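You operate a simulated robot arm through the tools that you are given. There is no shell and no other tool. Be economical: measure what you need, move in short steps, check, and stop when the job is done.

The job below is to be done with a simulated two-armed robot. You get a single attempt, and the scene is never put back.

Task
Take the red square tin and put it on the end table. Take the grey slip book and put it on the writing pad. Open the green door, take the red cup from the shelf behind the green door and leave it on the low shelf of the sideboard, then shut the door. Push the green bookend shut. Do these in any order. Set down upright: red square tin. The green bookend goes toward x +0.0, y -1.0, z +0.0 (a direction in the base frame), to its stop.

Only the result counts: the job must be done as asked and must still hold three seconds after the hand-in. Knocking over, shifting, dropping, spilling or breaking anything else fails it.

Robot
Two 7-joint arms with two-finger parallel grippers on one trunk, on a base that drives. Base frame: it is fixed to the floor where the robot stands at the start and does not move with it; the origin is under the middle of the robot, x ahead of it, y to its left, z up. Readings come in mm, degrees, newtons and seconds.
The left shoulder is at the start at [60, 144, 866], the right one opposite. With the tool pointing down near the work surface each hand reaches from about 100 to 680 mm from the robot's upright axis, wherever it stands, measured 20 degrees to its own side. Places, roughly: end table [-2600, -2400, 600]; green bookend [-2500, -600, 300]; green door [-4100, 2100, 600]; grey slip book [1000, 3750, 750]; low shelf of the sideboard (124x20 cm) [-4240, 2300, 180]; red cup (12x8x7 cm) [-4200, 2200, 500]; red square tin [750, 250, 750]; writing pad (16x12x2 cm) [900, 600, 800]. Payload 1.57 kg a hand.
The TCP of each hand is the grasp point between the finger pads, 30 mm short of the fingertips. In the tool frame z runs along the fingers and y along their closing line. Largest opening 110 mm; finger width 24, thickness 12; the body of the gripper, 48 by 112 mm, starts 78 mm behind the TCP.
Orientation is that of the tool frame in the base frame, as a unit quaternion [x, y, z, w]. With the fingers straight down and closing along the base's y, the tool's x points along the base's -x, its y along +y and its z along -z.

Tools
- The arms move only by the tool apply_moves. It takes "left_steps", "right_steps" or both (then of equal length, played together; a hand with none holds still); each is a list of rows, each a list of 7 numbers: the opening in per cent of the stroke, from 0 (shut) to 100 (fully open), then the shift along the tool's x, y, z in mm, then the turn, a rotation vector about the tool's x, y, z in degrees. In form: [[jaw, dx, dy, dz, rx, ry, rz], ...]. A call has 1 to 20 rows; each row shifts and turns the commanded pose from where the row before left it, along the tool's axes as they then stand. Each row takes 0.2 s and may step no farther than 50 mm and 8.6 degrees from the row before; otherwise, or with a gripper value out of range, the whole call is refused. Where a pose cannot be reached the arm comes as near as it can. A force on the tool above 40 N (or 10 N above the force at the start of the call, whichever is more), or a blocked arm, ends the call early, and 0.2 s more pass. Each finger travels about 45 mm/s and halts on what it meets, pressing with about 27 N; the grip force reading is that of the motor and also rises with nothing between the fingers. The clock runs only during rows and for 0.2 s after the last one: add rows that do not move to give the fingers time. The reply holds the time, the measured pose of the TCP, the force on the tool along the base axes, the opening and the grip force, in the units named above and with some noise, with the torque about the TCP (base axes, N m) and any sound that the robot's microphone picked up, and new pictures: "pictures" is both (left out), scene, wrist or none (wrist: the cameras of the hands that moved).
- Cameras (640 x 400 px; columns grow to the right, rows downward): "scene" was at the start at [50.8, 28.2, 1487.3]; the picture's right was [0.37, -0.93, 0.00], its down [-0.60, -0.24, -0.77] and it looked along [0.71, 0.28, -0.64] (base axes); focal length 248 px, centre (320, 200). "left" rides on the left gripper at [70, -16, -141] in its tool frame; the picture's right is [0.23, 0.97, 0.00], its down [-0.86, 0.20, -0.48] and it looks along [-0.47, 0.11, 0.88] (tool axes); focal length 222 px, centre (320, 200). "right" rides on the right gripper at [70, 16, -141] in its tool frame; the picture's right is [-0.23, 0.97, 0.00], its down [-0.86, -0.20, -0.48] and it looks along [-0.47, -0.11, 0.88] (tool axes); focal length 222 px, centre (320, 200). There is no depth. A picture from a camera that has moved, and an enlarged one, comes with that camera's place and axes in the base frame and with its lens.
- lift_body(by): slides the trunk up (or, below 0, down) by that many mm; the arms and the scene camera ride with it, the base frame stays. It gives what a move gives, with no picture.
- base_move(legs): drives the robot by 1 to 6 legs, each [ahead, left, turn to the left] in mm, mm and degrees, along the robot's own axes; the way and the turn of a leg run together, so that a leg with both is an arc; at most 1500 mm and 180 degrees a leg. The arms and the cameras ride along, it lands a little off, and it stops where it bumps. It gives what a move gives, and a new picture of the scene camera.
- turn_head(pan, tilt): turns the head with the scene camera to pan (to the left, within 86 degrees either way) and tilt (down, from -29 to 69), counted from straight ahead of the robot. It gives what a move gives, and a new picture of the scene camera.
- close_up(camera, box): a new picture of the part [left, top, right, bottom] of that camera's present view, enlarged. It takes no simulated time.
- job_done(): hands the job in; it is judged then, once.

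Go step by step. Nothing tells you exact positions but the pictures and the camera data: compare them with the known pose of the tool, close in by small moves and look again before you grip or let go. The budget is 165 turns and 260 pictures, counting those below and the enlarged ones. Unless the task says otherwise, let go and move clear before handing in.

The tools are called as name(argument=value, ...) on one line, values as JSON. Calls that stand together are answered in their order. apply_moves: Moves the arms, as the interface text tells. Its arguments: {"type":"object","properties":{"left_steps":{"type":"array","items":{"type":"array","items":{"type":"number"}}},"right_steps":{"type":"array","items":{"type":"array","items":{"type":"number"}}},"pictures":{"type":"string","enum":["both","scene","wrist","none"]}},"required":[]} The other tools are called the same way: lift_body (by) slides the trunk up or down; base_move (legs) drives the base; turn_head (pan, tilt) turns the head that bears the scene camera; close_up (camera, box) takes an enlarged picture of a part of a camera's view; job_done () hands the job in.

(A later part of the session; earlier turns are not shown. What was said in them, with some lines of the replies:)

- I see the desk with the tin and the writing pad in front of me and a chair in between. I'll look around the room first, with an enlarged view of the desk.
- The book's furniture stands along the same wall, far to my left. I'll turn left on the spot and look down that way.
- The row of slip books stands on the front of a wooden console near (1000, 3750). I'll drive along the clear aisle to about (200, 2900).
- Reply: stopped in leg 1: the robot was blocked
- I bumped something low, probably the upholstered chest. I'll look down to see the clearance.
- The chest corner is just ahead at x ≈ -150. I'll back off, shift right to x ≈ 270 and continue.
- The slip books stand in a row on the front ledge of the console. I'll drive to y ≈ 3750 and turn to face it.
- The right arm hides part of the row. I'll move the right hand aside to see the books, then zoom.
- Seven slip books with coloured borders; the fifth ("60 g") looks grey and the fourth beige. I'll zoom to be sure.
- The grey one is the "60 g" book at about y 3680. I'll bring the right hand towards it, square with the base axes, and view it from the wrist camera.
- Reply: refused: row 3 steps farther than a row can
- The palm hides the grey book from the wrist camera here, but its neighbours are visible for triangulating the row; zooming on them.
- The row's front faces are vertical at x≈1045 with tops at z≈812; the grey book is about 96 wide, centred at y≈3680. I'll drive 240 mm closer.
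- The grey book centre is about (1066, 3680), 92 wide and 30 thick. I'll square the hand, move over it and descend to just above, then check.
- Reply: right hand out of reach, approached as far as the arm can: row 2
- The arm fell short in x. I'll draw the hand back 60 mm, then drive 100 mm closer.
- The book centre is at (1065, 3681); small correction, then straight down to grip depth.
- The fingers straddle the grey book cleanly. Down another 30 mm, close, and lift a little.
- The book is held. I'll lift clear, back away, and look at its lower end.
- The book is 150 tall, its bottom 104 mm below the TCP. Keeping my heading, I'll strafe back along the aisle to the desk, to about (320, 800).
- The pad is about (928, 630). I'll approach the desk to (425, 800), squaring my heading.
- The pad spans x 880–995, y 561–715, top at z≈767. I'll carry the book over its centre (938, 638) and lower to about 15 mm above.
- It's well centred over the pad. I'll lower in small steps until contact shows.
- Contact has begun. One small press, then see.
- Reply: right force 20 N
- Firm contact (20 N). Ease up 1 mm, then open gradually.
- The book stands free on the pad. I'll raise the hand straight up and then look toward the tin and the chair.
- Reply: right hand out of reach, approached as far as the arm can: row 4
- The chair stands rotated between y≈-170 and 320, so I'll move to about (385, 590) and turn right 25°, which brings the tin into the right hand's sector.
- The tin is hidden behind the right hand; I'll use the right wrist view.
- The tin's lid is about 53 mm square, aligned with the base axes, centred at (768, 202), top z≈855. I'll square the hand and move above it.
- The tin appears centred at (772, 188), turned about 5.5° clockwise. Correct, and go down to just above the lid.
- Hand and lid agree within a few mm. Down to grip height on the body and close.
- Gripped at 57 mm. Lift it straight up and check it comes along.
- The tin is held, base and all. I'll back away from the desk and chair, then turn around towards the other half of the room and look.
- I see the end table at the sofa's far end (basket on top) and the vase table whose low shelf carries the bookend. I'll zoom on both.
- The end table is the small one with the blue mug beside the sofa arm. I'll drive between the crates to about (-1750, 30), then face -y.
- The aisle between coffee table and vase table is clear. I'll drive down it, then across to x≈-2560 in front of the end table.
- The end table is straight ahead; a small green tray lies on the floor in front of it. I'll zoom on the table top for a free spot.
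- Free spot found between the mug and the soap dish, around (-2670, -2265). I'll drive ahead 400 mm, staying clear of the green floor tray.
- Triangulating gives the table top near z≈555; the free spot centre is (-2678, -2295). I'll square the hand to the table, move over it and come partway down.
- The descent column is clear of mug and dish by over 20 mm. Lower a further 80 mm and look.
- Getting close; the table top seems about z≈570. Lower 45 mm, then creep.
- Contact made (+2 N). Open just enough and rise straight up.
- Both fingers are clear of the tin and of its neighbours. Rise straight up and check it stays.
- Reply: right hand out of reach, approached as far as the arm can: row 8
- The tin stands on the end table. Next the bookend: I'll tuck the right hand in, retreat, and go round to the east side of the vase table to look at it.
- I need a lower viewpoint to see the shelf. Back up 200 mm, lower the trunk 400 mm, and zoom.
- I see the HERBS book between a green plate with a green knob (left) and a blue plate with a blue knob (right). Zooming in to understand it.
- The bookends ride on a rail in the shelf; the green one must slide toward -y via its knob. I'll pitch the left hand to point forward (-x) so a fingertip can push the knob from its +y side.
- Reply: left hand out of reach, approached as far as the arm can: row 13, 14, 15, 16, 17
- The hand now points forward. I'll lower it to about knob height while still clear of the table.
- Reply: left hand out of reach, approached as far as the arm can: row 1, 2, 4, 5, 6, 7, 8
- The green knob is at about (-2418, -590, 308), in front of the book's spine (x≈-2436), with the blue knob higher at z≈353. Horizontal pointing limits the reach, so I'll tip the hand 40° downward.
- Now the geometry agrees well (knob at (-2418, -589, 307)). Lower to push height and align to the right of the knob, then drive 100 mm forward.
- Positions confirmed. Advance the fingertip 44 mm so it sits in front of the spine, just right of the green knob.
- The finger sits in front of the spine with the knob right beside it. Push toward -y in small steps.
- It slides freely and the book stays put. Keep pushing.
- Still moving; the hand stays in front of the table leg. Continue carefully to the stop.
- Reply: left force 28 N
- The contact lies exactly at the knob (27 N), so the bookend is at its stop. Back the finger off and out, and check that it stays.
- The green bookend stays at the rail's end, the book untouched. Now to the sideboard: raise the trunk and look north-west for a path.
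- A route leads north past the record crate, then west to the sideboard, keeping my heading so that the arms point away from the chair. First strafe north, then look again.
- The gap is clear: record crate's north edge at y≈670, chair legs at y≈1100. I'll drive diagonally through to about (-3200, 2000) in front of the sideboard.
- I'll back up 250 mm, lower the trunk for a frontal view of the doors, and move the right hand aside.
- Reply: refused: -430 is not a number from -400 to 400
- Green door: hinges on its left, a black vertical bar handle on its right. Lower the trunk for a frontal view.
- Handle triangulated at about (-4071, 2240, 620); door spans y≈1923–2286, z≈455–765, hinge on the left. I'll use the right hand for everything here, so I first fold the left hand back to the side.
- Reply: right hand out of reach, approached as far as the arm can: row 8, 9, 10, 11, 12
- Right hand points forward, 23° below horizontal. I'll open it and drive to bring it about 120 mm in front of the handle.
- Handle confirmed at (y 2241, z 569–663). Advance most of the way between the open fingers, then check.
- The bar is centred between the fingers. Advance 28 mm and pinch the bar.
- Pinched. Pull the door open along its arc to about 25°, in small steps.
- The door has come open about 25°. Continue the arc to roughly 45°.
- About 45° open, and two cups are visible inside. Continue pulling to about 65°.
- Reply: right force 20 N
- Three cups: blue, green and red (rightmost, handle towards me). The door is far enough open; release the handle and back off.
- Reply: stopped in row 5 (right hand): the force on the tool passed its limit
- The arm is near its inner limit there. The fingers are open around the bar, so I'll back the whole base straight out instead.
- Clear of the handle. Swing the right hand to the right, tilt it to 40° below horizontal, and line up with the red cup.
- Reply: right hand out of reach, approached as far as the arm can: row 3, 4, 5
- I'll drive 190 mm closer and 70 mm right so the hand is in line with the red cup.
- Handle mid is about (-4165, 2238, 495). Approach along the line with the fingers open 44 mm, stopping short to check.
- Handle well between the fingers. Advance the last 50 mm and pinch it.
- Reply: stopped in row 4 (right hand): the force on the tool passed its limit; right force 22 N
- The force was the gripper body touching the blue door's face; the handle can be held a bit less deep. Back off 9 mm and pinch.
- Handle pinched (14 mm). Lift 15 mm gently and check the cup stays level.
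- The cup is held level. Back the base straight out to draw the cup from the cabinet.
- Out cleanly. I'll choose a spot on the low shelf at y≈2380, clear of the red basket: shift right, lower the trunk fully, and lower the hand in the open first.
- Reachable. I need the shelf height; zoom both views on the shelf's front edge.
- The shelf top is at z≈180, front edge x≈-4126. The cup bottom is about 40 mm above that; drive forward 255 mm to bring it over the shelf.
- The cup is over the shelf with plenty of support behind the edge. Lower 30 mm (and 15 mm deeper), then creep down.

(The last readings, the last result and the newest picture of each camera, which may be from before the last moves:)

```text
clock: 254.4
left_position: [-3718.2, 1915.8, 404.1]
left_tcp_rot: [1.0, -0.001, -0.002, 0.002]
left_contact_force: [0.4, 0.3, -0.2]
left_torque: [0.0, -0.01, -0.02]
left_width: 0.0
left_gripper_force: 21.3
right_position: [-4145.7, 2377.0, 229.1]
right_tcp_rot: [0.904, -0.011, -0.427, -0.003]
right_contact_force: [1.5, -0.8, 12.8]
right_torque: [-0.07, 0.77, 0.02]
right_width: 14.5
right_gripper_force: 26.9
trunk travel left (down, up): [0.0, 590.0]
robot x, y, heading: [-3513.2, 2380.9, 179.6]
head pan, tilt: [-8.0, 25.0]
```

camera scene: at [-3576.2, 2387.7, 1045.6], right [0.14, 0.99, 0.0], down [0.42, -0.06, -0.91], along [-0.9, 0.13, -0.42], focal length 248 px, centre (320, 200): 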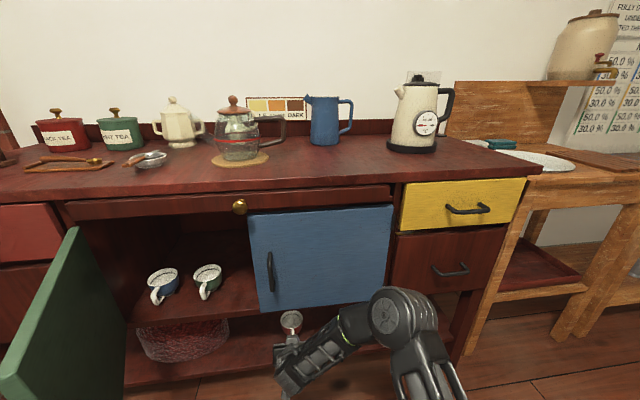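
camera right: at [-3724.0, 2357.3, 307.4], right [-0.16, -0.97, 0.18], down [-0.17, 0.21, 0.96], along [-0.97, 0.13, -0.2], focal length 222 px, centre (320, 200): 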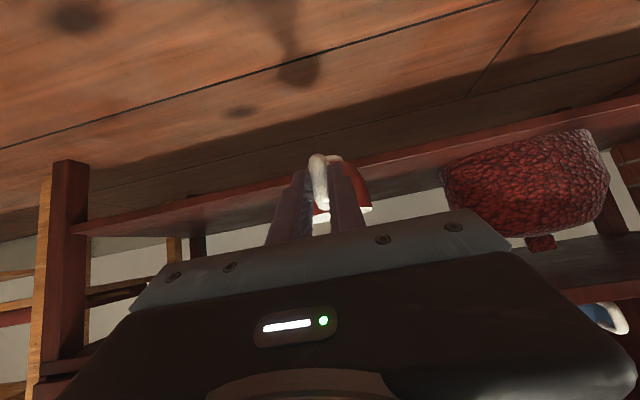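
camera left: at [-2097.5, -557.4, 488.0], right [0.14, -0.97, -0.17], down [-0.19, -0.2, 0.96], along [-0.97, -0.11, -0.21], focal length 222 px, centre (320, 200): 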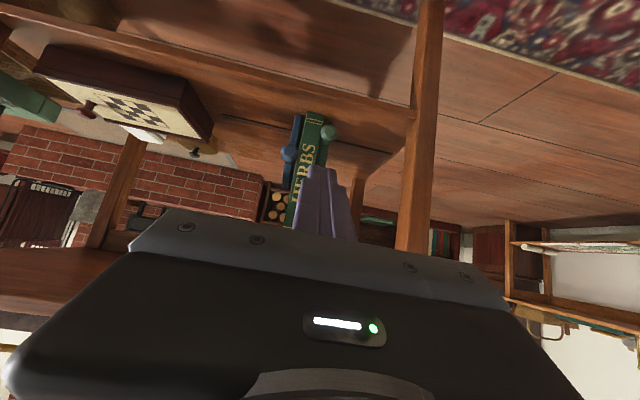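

Contact on the shelf (13 N). Ease slightly, open, and look before withdrawing.

apply_moves(right_steps=[[0, -0.6, 0, -0.5, 0, 0, 0], [14, 0, 0, 0, 0, 0, 0], [18, 0, 0, 0, 0, 0, 0], [24, 0, 0, 0, 0, 0, 0], [32, 0, 0, 0, 0, 0, 0], [40, 0, 0, 0, 0, 0, 0], [40, 0, 0, 0, 0, 0, 0]], pictures="none")

close_up(camera="right", box=[160, 60, 480, 260])

close_up(camera="scene", box=[210, 290, 370, 390])

```text
clock: 256.0
left_position: [-3718.0, 1915.2, 404.2]
left_tcp_rot: [1.0, 0.0, -0.001, 0.001]
left_contact_force: [0.5, -0.3, -0.6]
left_torque: [0.0, -0.01, 0.02]
left_width: 0.0
left_gripper_force: 21.3
right_position: [-4144.4, 2378.3, 228.5]
right_tcp_rot: [0.905, -0.012, -0.426, -0.004]
right_contact_force: [0.0, -0.3, 0.0]
right_torque: [-0.01, -0.01, 0.01]
right_width: 44.0
right_gripper_force: 0.2
trunk travel left (down, up): [0.0, 590.0]
robot x, y, heading: [-3512.9, 2380.8, 180.1]
head pan, tilt: [-8.0, 25.0]
```

```text
2.00 times, centred on (320, 160) of right
camera zoom: at [-3992.5, 2359.2, 266.8], right [-0.17, -0.97, 0.18], down [-0.17, 0.21, 0.96], along [-0.97, 0.13, -0.2], focal length 444 px, centre (320, 280)
```

zoom: 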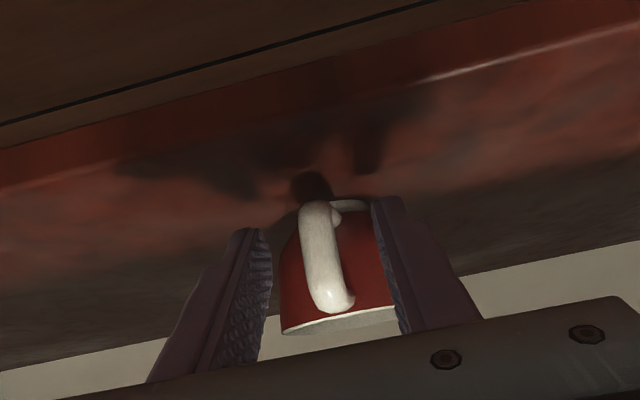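

```text
4.00 times, centred on (290, 340) of scene
camera zoom: at [-3576.1, 2387.7, 1045.6], right [0.14, 0.99, 0.0], down [0.42, -0.06, -0.91], along [-0.9, 0.13, -0.42], focal length 992 px, centre (440, -360)
```

zoom: 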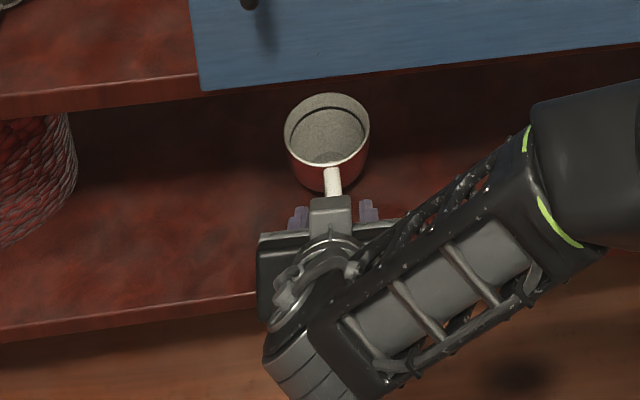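

The cup stands on the shelf, fingers free. Back the base straight out.

base_move(legs=[[-300, 0, 0]])

close_up(camera="scene", box=[100, 180, 420, 380])

```text
clock: 258.1
left_position: [-3417.9, 1914.3, 403.4]
left_tcp_rot: [1.0, 0.003, -0.001, 0.0]
left_contact_force: [0.6, 0.4, 0.7]
left_torque: [-0.03, 0.02, -0.01]
left_width: 0.0
left_gripper_force: 21.5
right_position: [-3848.8, 2375.3, 229.7]
right_tcp_rot: [0.905, -0.009, -0.426, -0.001]
right_contact_force: [0.2, 0.4, -0.2]
right_torque: [-0.03, 0.0, -0.01]
right_width: 44.2
right_gripper_force: 0.1
trunk travel left (down, up): [0.0, 590.0]
robot x, y, heading: [-3218.1, 2375.2, -179.6]
head pan, tilt: [-8.0, 25.0]
camera scene: at [-3278.7, 2387.9, 1045.6], right [0.13, 0.99, 0.0], down [0.42, -0.06, -0.91], along [-0.9, 0.12, -0.42], focal length 248 px, centre (320, 200)
```

scene: 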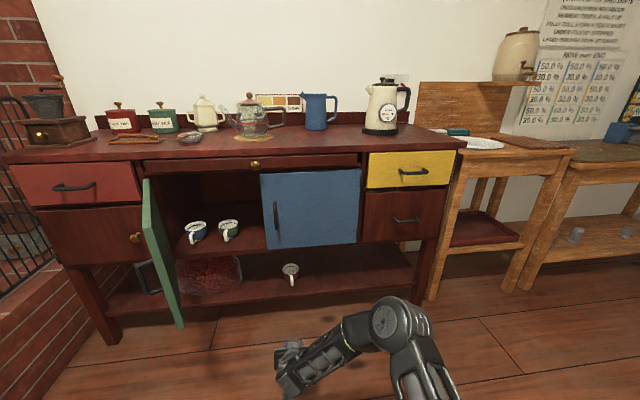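

```text
2.00 times, centred on (260, 280) of scene
camera zoom: at [-3278.7, 2387.9, 1045.6], right [0.13, 0.99, 0.0], down [0.42, -0.06, -0.91], along [-0.9, 0.12, -0.42], focal length 496 px, centre (440, 40)
```

zoom: 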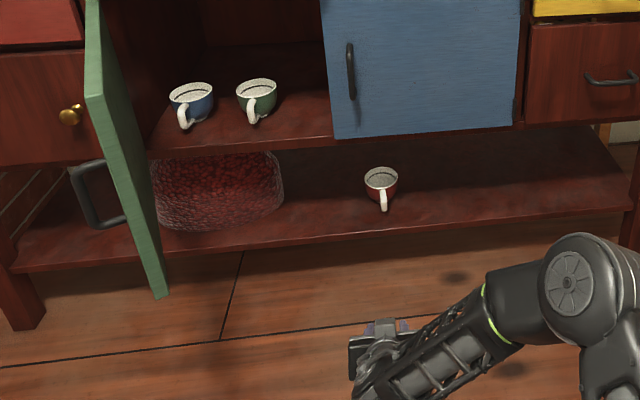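

The red cup stands on the low shelf. Now for closing the door: tuck the right hand up and aside, raise the trunk 100 mm and prepare the left hand, tilted forward, on the door's outer side.

apply_moves(right_steps=[[0, -32, 0, -26, 0, 0, 0], [0, -32, 0, -26, 0, 0, 0], [0, -32, 0, -26, 0, 0, 0], [0, -32, 0, -26, 0, 0, 0], [0, 0, -40, 0, 0, 0, 0], [0, 0, -40, 0, 0, 0, 0], [0, 0, -40, 0, 0, 0, 0], [0, 0, -40, 0, 0, 0, 0]], pictures="none")

lift_body(by=100)

base_move(legs=[[0, 200, 0]])

apply_moves(left_steps=[[0, 0, 0, 0, 0, -8.3, 0], [0, 0, 0, 0, 0, -8.3, 0], [0, 0, 0, 0, 0, -8.3, 0], [0, 0, 0, 0, 0, -8.3, 0], [0, 0, 0, 0, 0, -8.3, 0], [0, 0, 0, 0, 0, -8.3, 0], [0, -22, 0, 27, 0, 0, 0], [0, -22, 0, 27, 0, 0, 0], [0, -22, 0, 27, 0, 0, 0], [0, -22, 0, 27, 0, 0, 0], [0, 0, 0, 0, 0, 0, 0]], pictures="both")

```text
clock: 259.9
left_position: [-3418.7, 1913.8, 403.0]
left_tcp_rot: [1.0, 0.003, -0.001, 0.001]
left_contact_force: [0.0, 0.9, -0.4]
left_torque: [-0.02, 0.01, 0.0]
left_width: 0.0
left_gripper_force: 21.4
right_position: [-3846.5, 2538.0, 392.9]
right_tcp_rot: [0.905, -0.008, -0.426, -0.002]
right_contact_force: [-0.1, -0.3, -0.3]
right_torque: [0.04, -0.01, -0.01]
right_width: 0.0
right_gripper_force: 20.9
trunk travel left (down, up): [0.0, 590.0]
robot x, y, heading: [-3220.2, 2381.2, -180.1]
head pan, tilt: [-8.0, 25.0]
```

```text
clock: 261.2
left_position: [-3419.0, 1914.1, 503.7]
left_tcp_rot: [1.0, 0.002, 0.0, 0.001]
left_contact_force: [0.7, 0.4, 0.1]
left_torque: [-0.02, 0.0, -0.05]
left_width: 0.0
left_gripper_force: 21.4
right_position: [-3846.8, 2539.0, 491.7]
right_tcp_rot: [0.905, -0.008, -0.426, -0.001]
right_contact_force: [-0.4, -1.1, -0.2]
right_torque: [0.0, -0.02, 0.0]
right_width: 0.1
right_gripper_force: 21.4
trunk travel left (down, up): [-100.0, 490.0]
robot x, y, heading: [-3218.2, 2379.0, -179.8]
head pan, tilt: [-8.0, 25.0]
```

```text
clock: 262.8
left_position: [-3417.5, 1714.6, 503.3]
left_tcp_rot: [1.0, 0.001, -0.001, 0.001]
left_contact_force: [-0.5, -0.8, -0.2]
left_torque: [0.0, 0.03, 0.01]
left_width: 0.0
left_gripper_force: 22.1
right_position: [-3845.7, 2339.5, 493.1]
right_tcp_rot: [0.905, -0.009, -0.425, -0.002]
right_contact_force: [-0.6, -0.4, -0.6]
right_torque: [0.0, -0.03, -0.01]
right_width: 0.2
right_gripper_force: 21.3
trunk travel left (down, up): [-100.0, 490.0]
robot x, y, heading: [-3216.5, 2181.2, -179.9]
head pan, tilt: [-8.0, 25.0]
camera scene: at [-3277.7, 2188.9, 1145.6], right [0.13, 0.99, 0.0], down [0.42, -0.06, -0.91], along [-0.9, 0.12, -0.42], focal length 248 px, centre (320, 200)
```

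scene: 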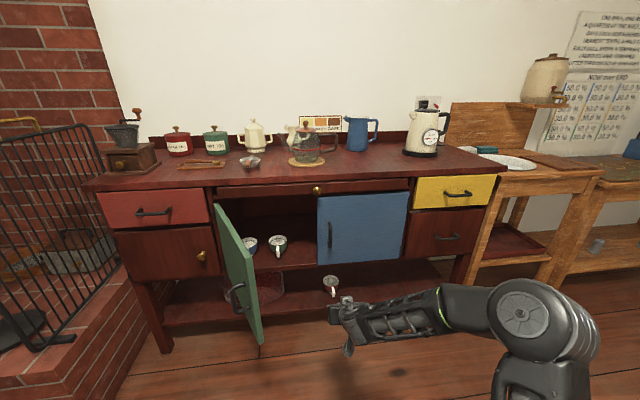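

```text
clock: 265.2
left_position: [-3557.4, 1714.1, 499.1]
left_tcp_rot: [0.907, 0.002, -0.422, 0.002]
left_contact_force: [0.1, 0.6, 0.2]
left_torque: [0.03, 0.04, 0.01]
left_width: 0.0
left_gripper_force: 21.3
right_position: [-3845.5, 2339.2, 492.3]
right_tcp_rot: [0.904, -0.009, -0.426, -0.001]
right_contact_force: [-0.1, 0.4, 0.5]
right_torque: [-0.01, 0.0, -0.01]
right_width: 0.1
right_gripper_force: 21.5
trunk travel left (down, up): [-100.0, 490.0]
robot x, y, heading: [-3218.8, 2177.8, -179.8]
head pan, tilt: [-8.0, 25.0]
camera scene: at [-3277.7, 2188.8, 1145.6], right [0.13, 0.99, 0.0], down [0.42, -0.06, -0.91], along [-0.9, 0.12, -0.42], focal length 248 px, centre (320, 200)
camera left: at [-3404.2, 1731.4, 536.9], right [0.15, -0.97, -0.17], down [-0.18, -0.2, 0.96], along [-0.97, -0.11, -0.21], focal length 222 px, centre (320, 200)
```

scene: 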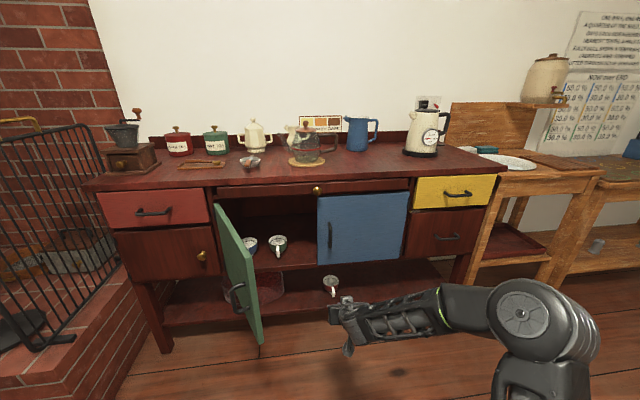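
left: 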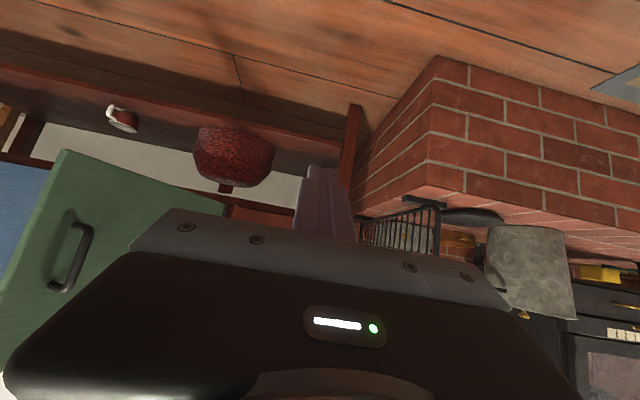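

Door is at about 63°. I'll fold the right hand back (pointing down, aside), place the left fingertips on the outer side near the door's free edge, and then use base motion to sweep the door shut.

apply_moves(left_steps=[[0, -6, -23.7, 7.1, 0, 0, 0], [0, -6, -23.7, 7.1, 0, 0, 0], [0, -6, -23.7, 7.1, 0, 0, 0], [0, -6, -23.7, 7.1, 0, 0, 0], [0, -6, -23.7, 7.1, 0, 0, 0], [0, -6, -23.7, 7.1, 0, 0, 0], [0, -6, -23.7, 7.1, 0, 0, 0], [0, -6, -23.7, 7.1, 0, 0, 0], [0, -6, -23.7, 7.1, 0, 0, 0], [0, -6, -23.7, 7.1, 0, 0, 0], [0, -6, -23.7, 7.1, 0, 0, 0], [0, -6, -23.7, 7.1, 0, 0, 0]], right_steps=[[0, 0, 0, 0, 0, 8.3, 0], [0, 0, 0, 0, 0, 8.3, 0], [0, 0, 0, 0, 0, 8.3, 0], [0, 0, 0, 0, 0, 8.3, 0], [0, 0, 0, 0, 0, 8.3, 0], [0, 0, 0, 0, 0, 8.3, 0], [0, 40, -25, 0, 0, 0, 0], [0, 40, -25, 0, 0, 0, 0], [0, 40, -25, 0, 0, 0, 0], [0, 40, -25, 0, 0, 0, 0], [0, 40, -25, 0, 0, 0, 0], [0, 40, -25, 0, 0, 0, 0]], pictures="both")

```text
clock: 267.8
left_position: [-3720.5, 1939.1, 502.9]
left_tcp_rot: [0.907, 0.003, -0.422, 0.003]
left_contact_force: [0.2, 0.7, -1.1]
left_torque: [0.01, 0.04, -0.02]
left_width: 0.0
left_gripper_force: 21.3
left hand out of reach, approached as far as the arm can: row 2, 3, 4, 5, 6, 7, 8, 10
right_position: [-3603.9, 2483.4, 488.6]
right_tcp_rot: [1.0, -0.009, -0.006, 0.003]
right_contact_force: [-0.2, 0.4, 0.1]
right_torque: [0.04, 0.0, 0.0]
right_width: 0.0
right_gripper_force: 21.7
trunk travel left (down, up): [-100.0, 490.0]
robot x, y, heading: [-3216.8, 2178.0, -179.6]
head pan, tilt: [-8.0, 25.0]
camera scene: at [-3277.9, 2188.7, 1145.6], right [0.13, 0.99, 0.0], down [0.42, -0.06, -0.91], along [-0.9, 0.12, -0.42], focal length 248 px, centre (320, 200)
camera right: at [-3532.3, 2466.2, 630.5], right [-0.24, -0.97, 0.01], down [-0.85, 0.22, 0.49], along [-0.47, 0.11, -0.87], focal length 222 px, centre (320, 200)
camera left: at [-3568.1, 1957.1, 540.5], right [0.15, -0.97, -0.17], down [-0.18, -0.2, 0.96], along [-0.97, -0.11, -0.21], focal length 222 px, centre (320, 200)
```

scene: 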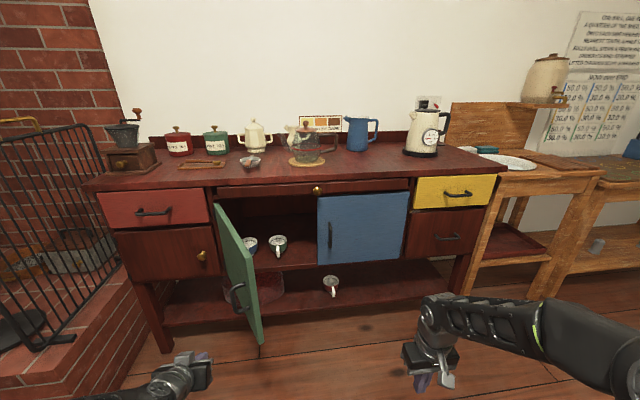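
right: 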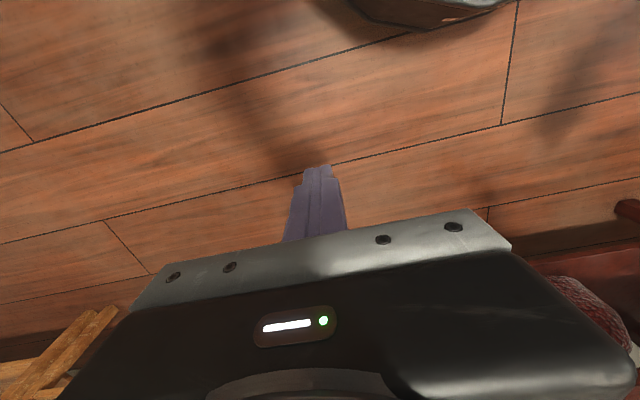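
left: 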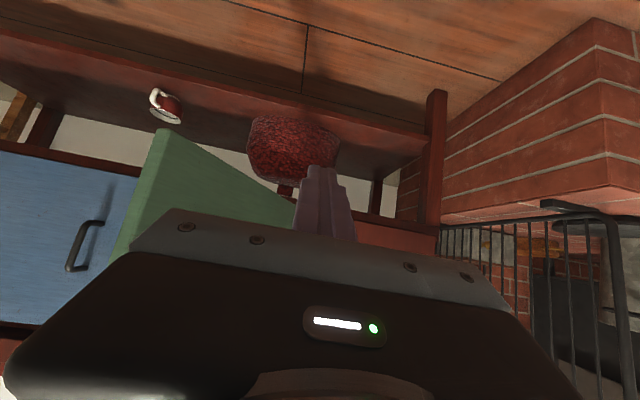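

Everything is clear. Base forward 60 mm, then sweep north and inward along the door's arc, first part.

base_move(legs=[[60, 0, 0], [0, -122, 0], [36, -66, 0]])

close_up(camera="left", box=[0, 0, 640, 400])

```text
clock: 270.2
left_position: [-3816.5, 2128.9, 503.7]
left_tcp_rot: [0.907, 0.002, -0.422, 0.002]
left_contact_force: [-0.7, -0.2, -0.8]
left_torque: [0.01, 0.01, -0.01]
left_width: 0.0
left_gripper_force: 21.2
right_position: [-3698.9, 2672.0, 488.5]
right_tcp_rot: [1.0, -0.01, -0.005, 0.002]
right_contact_force: [0.4, -0.5, 0.3]
right_torque: [0.0, 0.03, -0.02]
right_width: 0.1
right_gripper_force: 21.1
trunk travel left (down, up): [-100.0, 490.0]
robot x, y, heading: [-3312.1, 2363.3, -179.9]
head pan, tilt: [-8.0, 25.0]
camera scene: at [-3373.6, 2376.5, 1145.6], right [0.14, 0.99, 0.0], down [0.42, -0.06, -0.91], along [-0.9, 0.12, -0.42], focal length 248 px, centre (320, 200)
```

scene: 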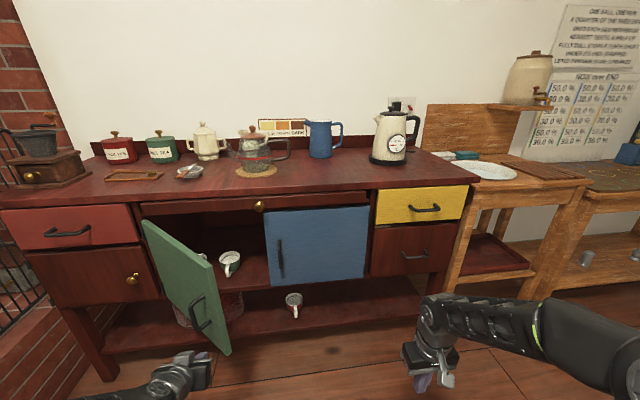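

```text
1.00 times, centred on (320, 200) of left
camera zoom: at [-3664.6, 2145.4, 540.7], right [0.15, -0.97, -0.17], down [-0.18, -0.2, 0.96], along [-0.97, -0.11, -0.21], focal length 222 px, centre (320, 200)
```

zoom: 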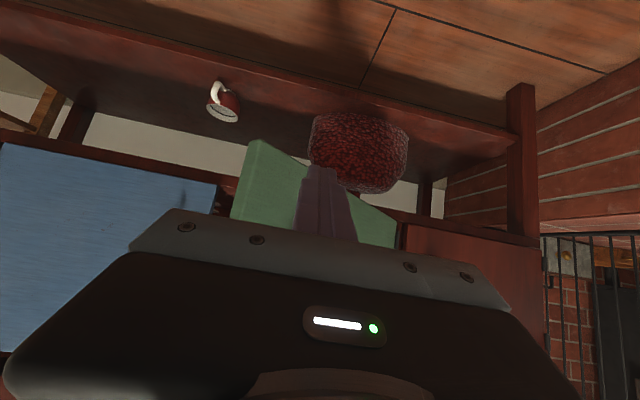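

The door is following. Continue the sweep.

base_move(legs=[[36, -43, 0], [46, -36, 0], [50, -27, 0]])

close_up(camera="left", box=[0, 0, 640, 400])

```text
clock: 272.3
left_position: [-3950.2, 2234.5, 503.5]
left_tcp_rot: [0.906, 0.001, -0.422, 0.002]
left_contact_force: [0.4, 0.2, -0.1]
left_torque: [0.0, 0.01, -0.03]
left_width: 0.1
left_gripper_force: 21.3
right_position: [-3831.6, 2778.4, 488.8]
right_tcp_rot: [1.0, -0.008, -0.005, 0.002]
right_contact_force: [0.4, 0.6, -0.8]
right_torque: [-0.01, 0.0, 0.01]
right_width: 0.0
right_gripper_force: 21.7
trunk travel left (down, up): [-100.0, 490.0]
robot x, y, heading: [-3450.2, 2476.2, -179.7]
head pan, tilt: [-8.0, 25.0]
camera scene: at [-3506.6, 2482.8, 1145.6], right [0.14, 0.99, 0.0], down [0.42, -0.06, -0.91], along [-0.9, 0.12, -0.42], focal length 248 px, centre (320, 200)
```

scene: 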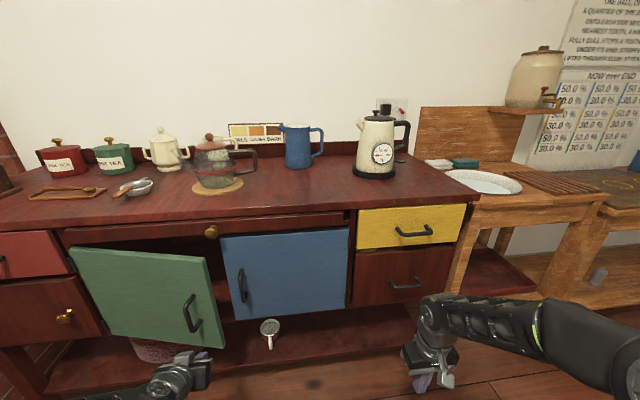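

```text
1.00 times, centred on (320, 200) of left
camera zoom: at [-3797.3, 2251.3, 540.7], right [0.15, -0.97, -0.17], down [-0.18, -0.2, 0.96], along [-0.97, -0.11, -0.21], focal length 222 px, centre (320, 200)
```

zoom: 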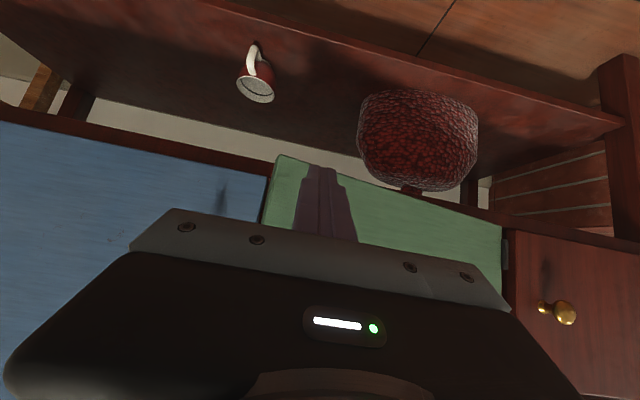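

Nearly shut. Two more legs, then finish with a gentle arm push.

base_move(legs=[[55, -15, 0], [48, -5, 0]])

close_up(camera="scene", box=[60, 200, 380, 400])

```text
clock: 273.8
left_position: [-4054.3, 2254.4, 502.9]
left_tcp_rot: [0.907, 0.001, -0.422, 0.001]
left_contact_force: [0.5, -0.7, 0.1]
left_torque: [0.0, -0.01, 0.04]
left_width: 0.0
left_gripper_force: 21.8
right_position: [-3934.7, 2797.1, 489.5]
right_tcp_rot: [1.0, -0.01, -0.006, 0.001]
right_contact_force: [0.7, -0.2, 0.9]
right_torque: [0.0, 0.02, 0.0]
right_width: 0.2
right_gripper_force: 21.9
trunk travel left (down, up): [-100.0, 490.0]
robot x, y, heading: [-3551.8, 2494.5, -179.7]
head pan, tilt: [-8.0, 25.0]
camera scene: at [-3609.5, 2502.7, 1145.6], right [0.14, 0.99, 0.0], down [0.42, -0.06, -0.91], along [-0.9, 0.12, -0.42], focal length 248 px, centre (320, 200)
```

scene: 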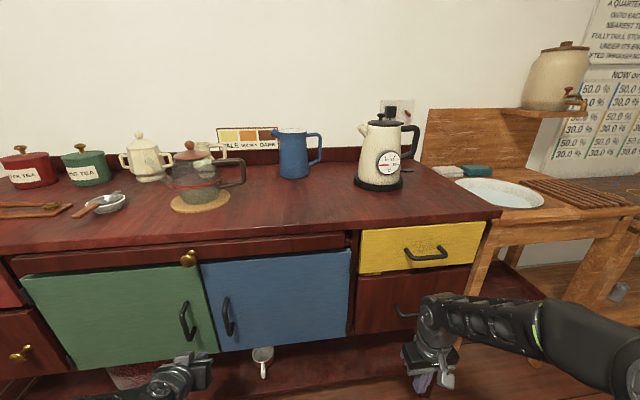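

```text
2.00 times, centred on (220, 300) of scene
camera zoom: at [-3609.5, 2502.7, 1145.6], right [0.14, 0.99, 0.0], down [0.42, -0.06, -0.91], along [-0.9, 0.12, -0.42], focal length 496 px, centre (520, 0)
```

zoom: 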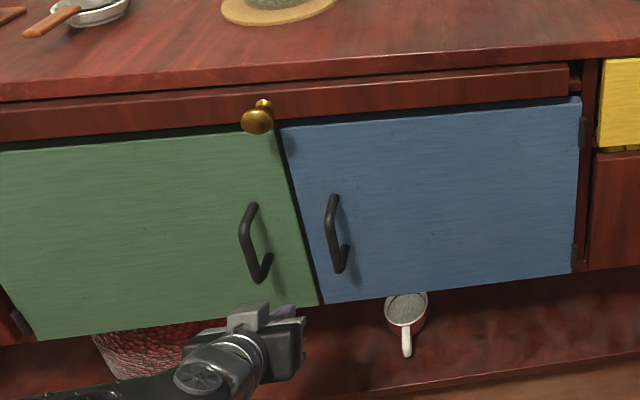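

The door is almost flush. Push gently in -x with the fingertips until it seats.

apply_moves(left_steps=[[0, -2.6, 0, 3.1, 0, 0, 0], [0, -2.6, 0, 3.1, 0, 0, 0], [0, -2.6, 0, 3.1, 0, 0, 0], [0, -2.6, 0, 3.1, 0, 0, 0], [0, -2.6, 0, 3.1, 0, 0, 0], [0, 0, 0, 0, 0, 0, 0]], pictures="none")

close_up(camera="scene", box=[60, 230, 300, 380])

```text
clock: 275.0
left_position: [-4066.8, 2255.4, 500.1]
left_tcp_rot: [0.909, 0.002, -0.417, 0.0]
left_contact_force: [8.0, -0.2, 3.3]
left_torque: [0.02, -0.01, -0.05]
left_width: 0.0
left_gripper_force: 21.5
right_position: [-3934.5, 2796.2, 489.4]
right_tcp_rot: [1.0, -0.008, -0.006, 0.003]
right_contact_force: [0.1, 0.3, 0.2]
right_torque: [-0.01, 0.0, 0.02]
right_width: 0.0
right_gripper_force: 21.5
trunk travel left (down, up): [-100.0, 490.0]
robot x, y, heading: [-3551.4, 2492.8, -179.7]
head pan, tilt: [-8.0, 25.0]
stopped in row 5 (left hand): the force on the tool passed its limit (the readings are from after the stop); the commanded pose is now the measured one
```

```text
2.67 times, centred on (180, 305) of scene
camera zoom: at [-3608.1, 2502.6, 1145.7], right [0.13, 0.99, 0.0], down [0.42, -0.06, -0.91], along [-0.9, 0.12, -0.42], focal length 661 px, centre (693, -80)
```

zoom: 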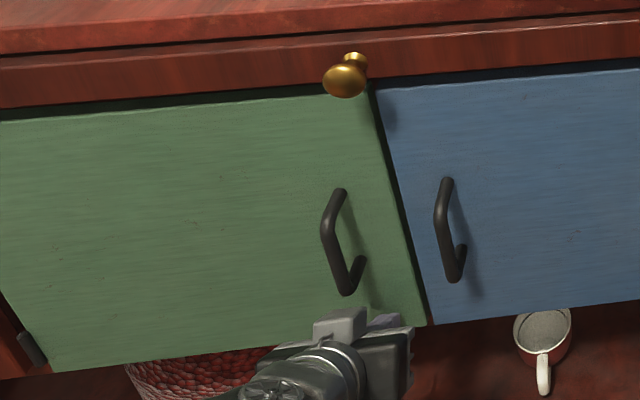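

It hit the stop and looks flush with the blue door. Back away and verify.

apply_moves(left_steps=[[0, 6.4, 0, -7.7, 0, 0, 0], [0, 6.4, 0, -7.7, 0, 0, 0]], pictures="none")

base_move(legs=[[-450, 0, 0], [0, 250, 0]])

close_up(camera="scene", box=[200, 170, 440, 320])

```text
clock: 275.6
left_position: [-4049.2, 2254.1, 501.2]
left_tcp_rot: [0.908, 0.001, -0.419, 0.0]
left_contact_force: [-0.1, -0.5, -0.1]
left_torque: [0.01, -0.06, -0.01]
left_width: 0.0
left_gripper_force: 21.5
right_position: [-3934.7, 2797.4, 488.6]
right_tcp_rot: [1.0, -0.009, -0.005, 0.002]
right_contact_force: [-0.6, -0.4, -0.4]
right_torque: [-0.04, 0.02, -0.01]
right_width: 0.1
right_gripper_force: 21.4
trunk travel left (down, up): [-100.0, 490.0]
robot x, y, heading: [-3550.8, 2491.8, -179.7]
head pan, tilt: [-8.0, 25.0]
```

```text
clock: 279.7
left_position: [-3597.2, 1997.3, 501.7]
left_tcp_rot: [0.908, 0.006, -0.419, 0.003]
left_contact_force: [0.4, 0.7, 0.0]
left_torque: [0.01, 0.0, -0.01]
left_width: 0.3
left_gripper_force: 21.2
right_position: [-3489.4, 2541.3, 489.1]
right_tcp_rot: [1.0, -0.003, -0.005, 0.002]
right_contact_force: [-0.6, -0.2, 0.3]
right_torque: [0.03, -0.01, -0.01]
right_width: 0.2
right_gripper_force: 21.3
trunk travel left (down, up): [-100.0, 490.0]
robot x, y, heading: [-3102.0, 2239.4, -179.3]
head pan, tilt: [-8.0, 25.0]
camera scene: at [-3161.1, 2249.2, 1145.6], right [0.12, 0.99, 0.0], down [0.42, -0.05, -0.91], along [-0.9, 0.11, -0.42], focal length 248 px, centre (320, 200)
```

scene: 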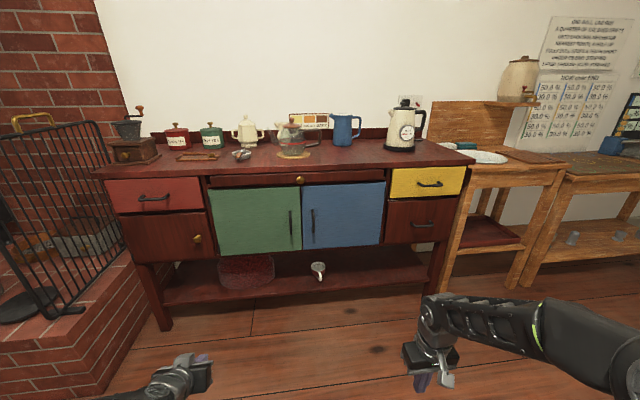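

```text
2.67 times, centred on (320, 245) of scene
camera zoom: at [-3161.1, 2249.2, 1145.6], right [0.12, 0.99, 0.0], down [0.42, -0.05, -0.91], along [-0.9, 0.11, -0.42], focal length 661 px, centre (320, 80)
```

zoom: 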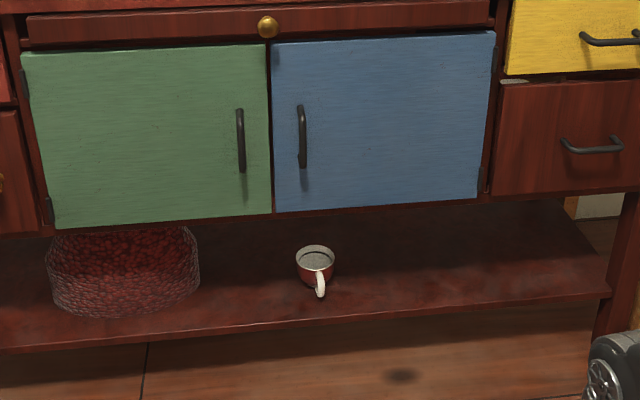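

The green door is shut flush, the red cup stands on the low shelf, and the tin, book and bookend were each seen in place. Handing in.

job_done()

```text
The job is handed in.
```

I did all four parts and handed the job in. The robot did bump something once, most likely the upholstered chest, early in the drive, and I did not check afterwards whether it shifted.

- **Red square tin:** it stands upright on the end table, between the mug and the soap dish.
- **Grey slip book:** it stands on end in the middle of the writing pad.
- **Red cup:** it stands on the low shelf of the sideboard, clear of the red basket, and the green door is shut flush.
- **Green bookend:** it is pushed toward -y to its stop; the book beside it did not move.
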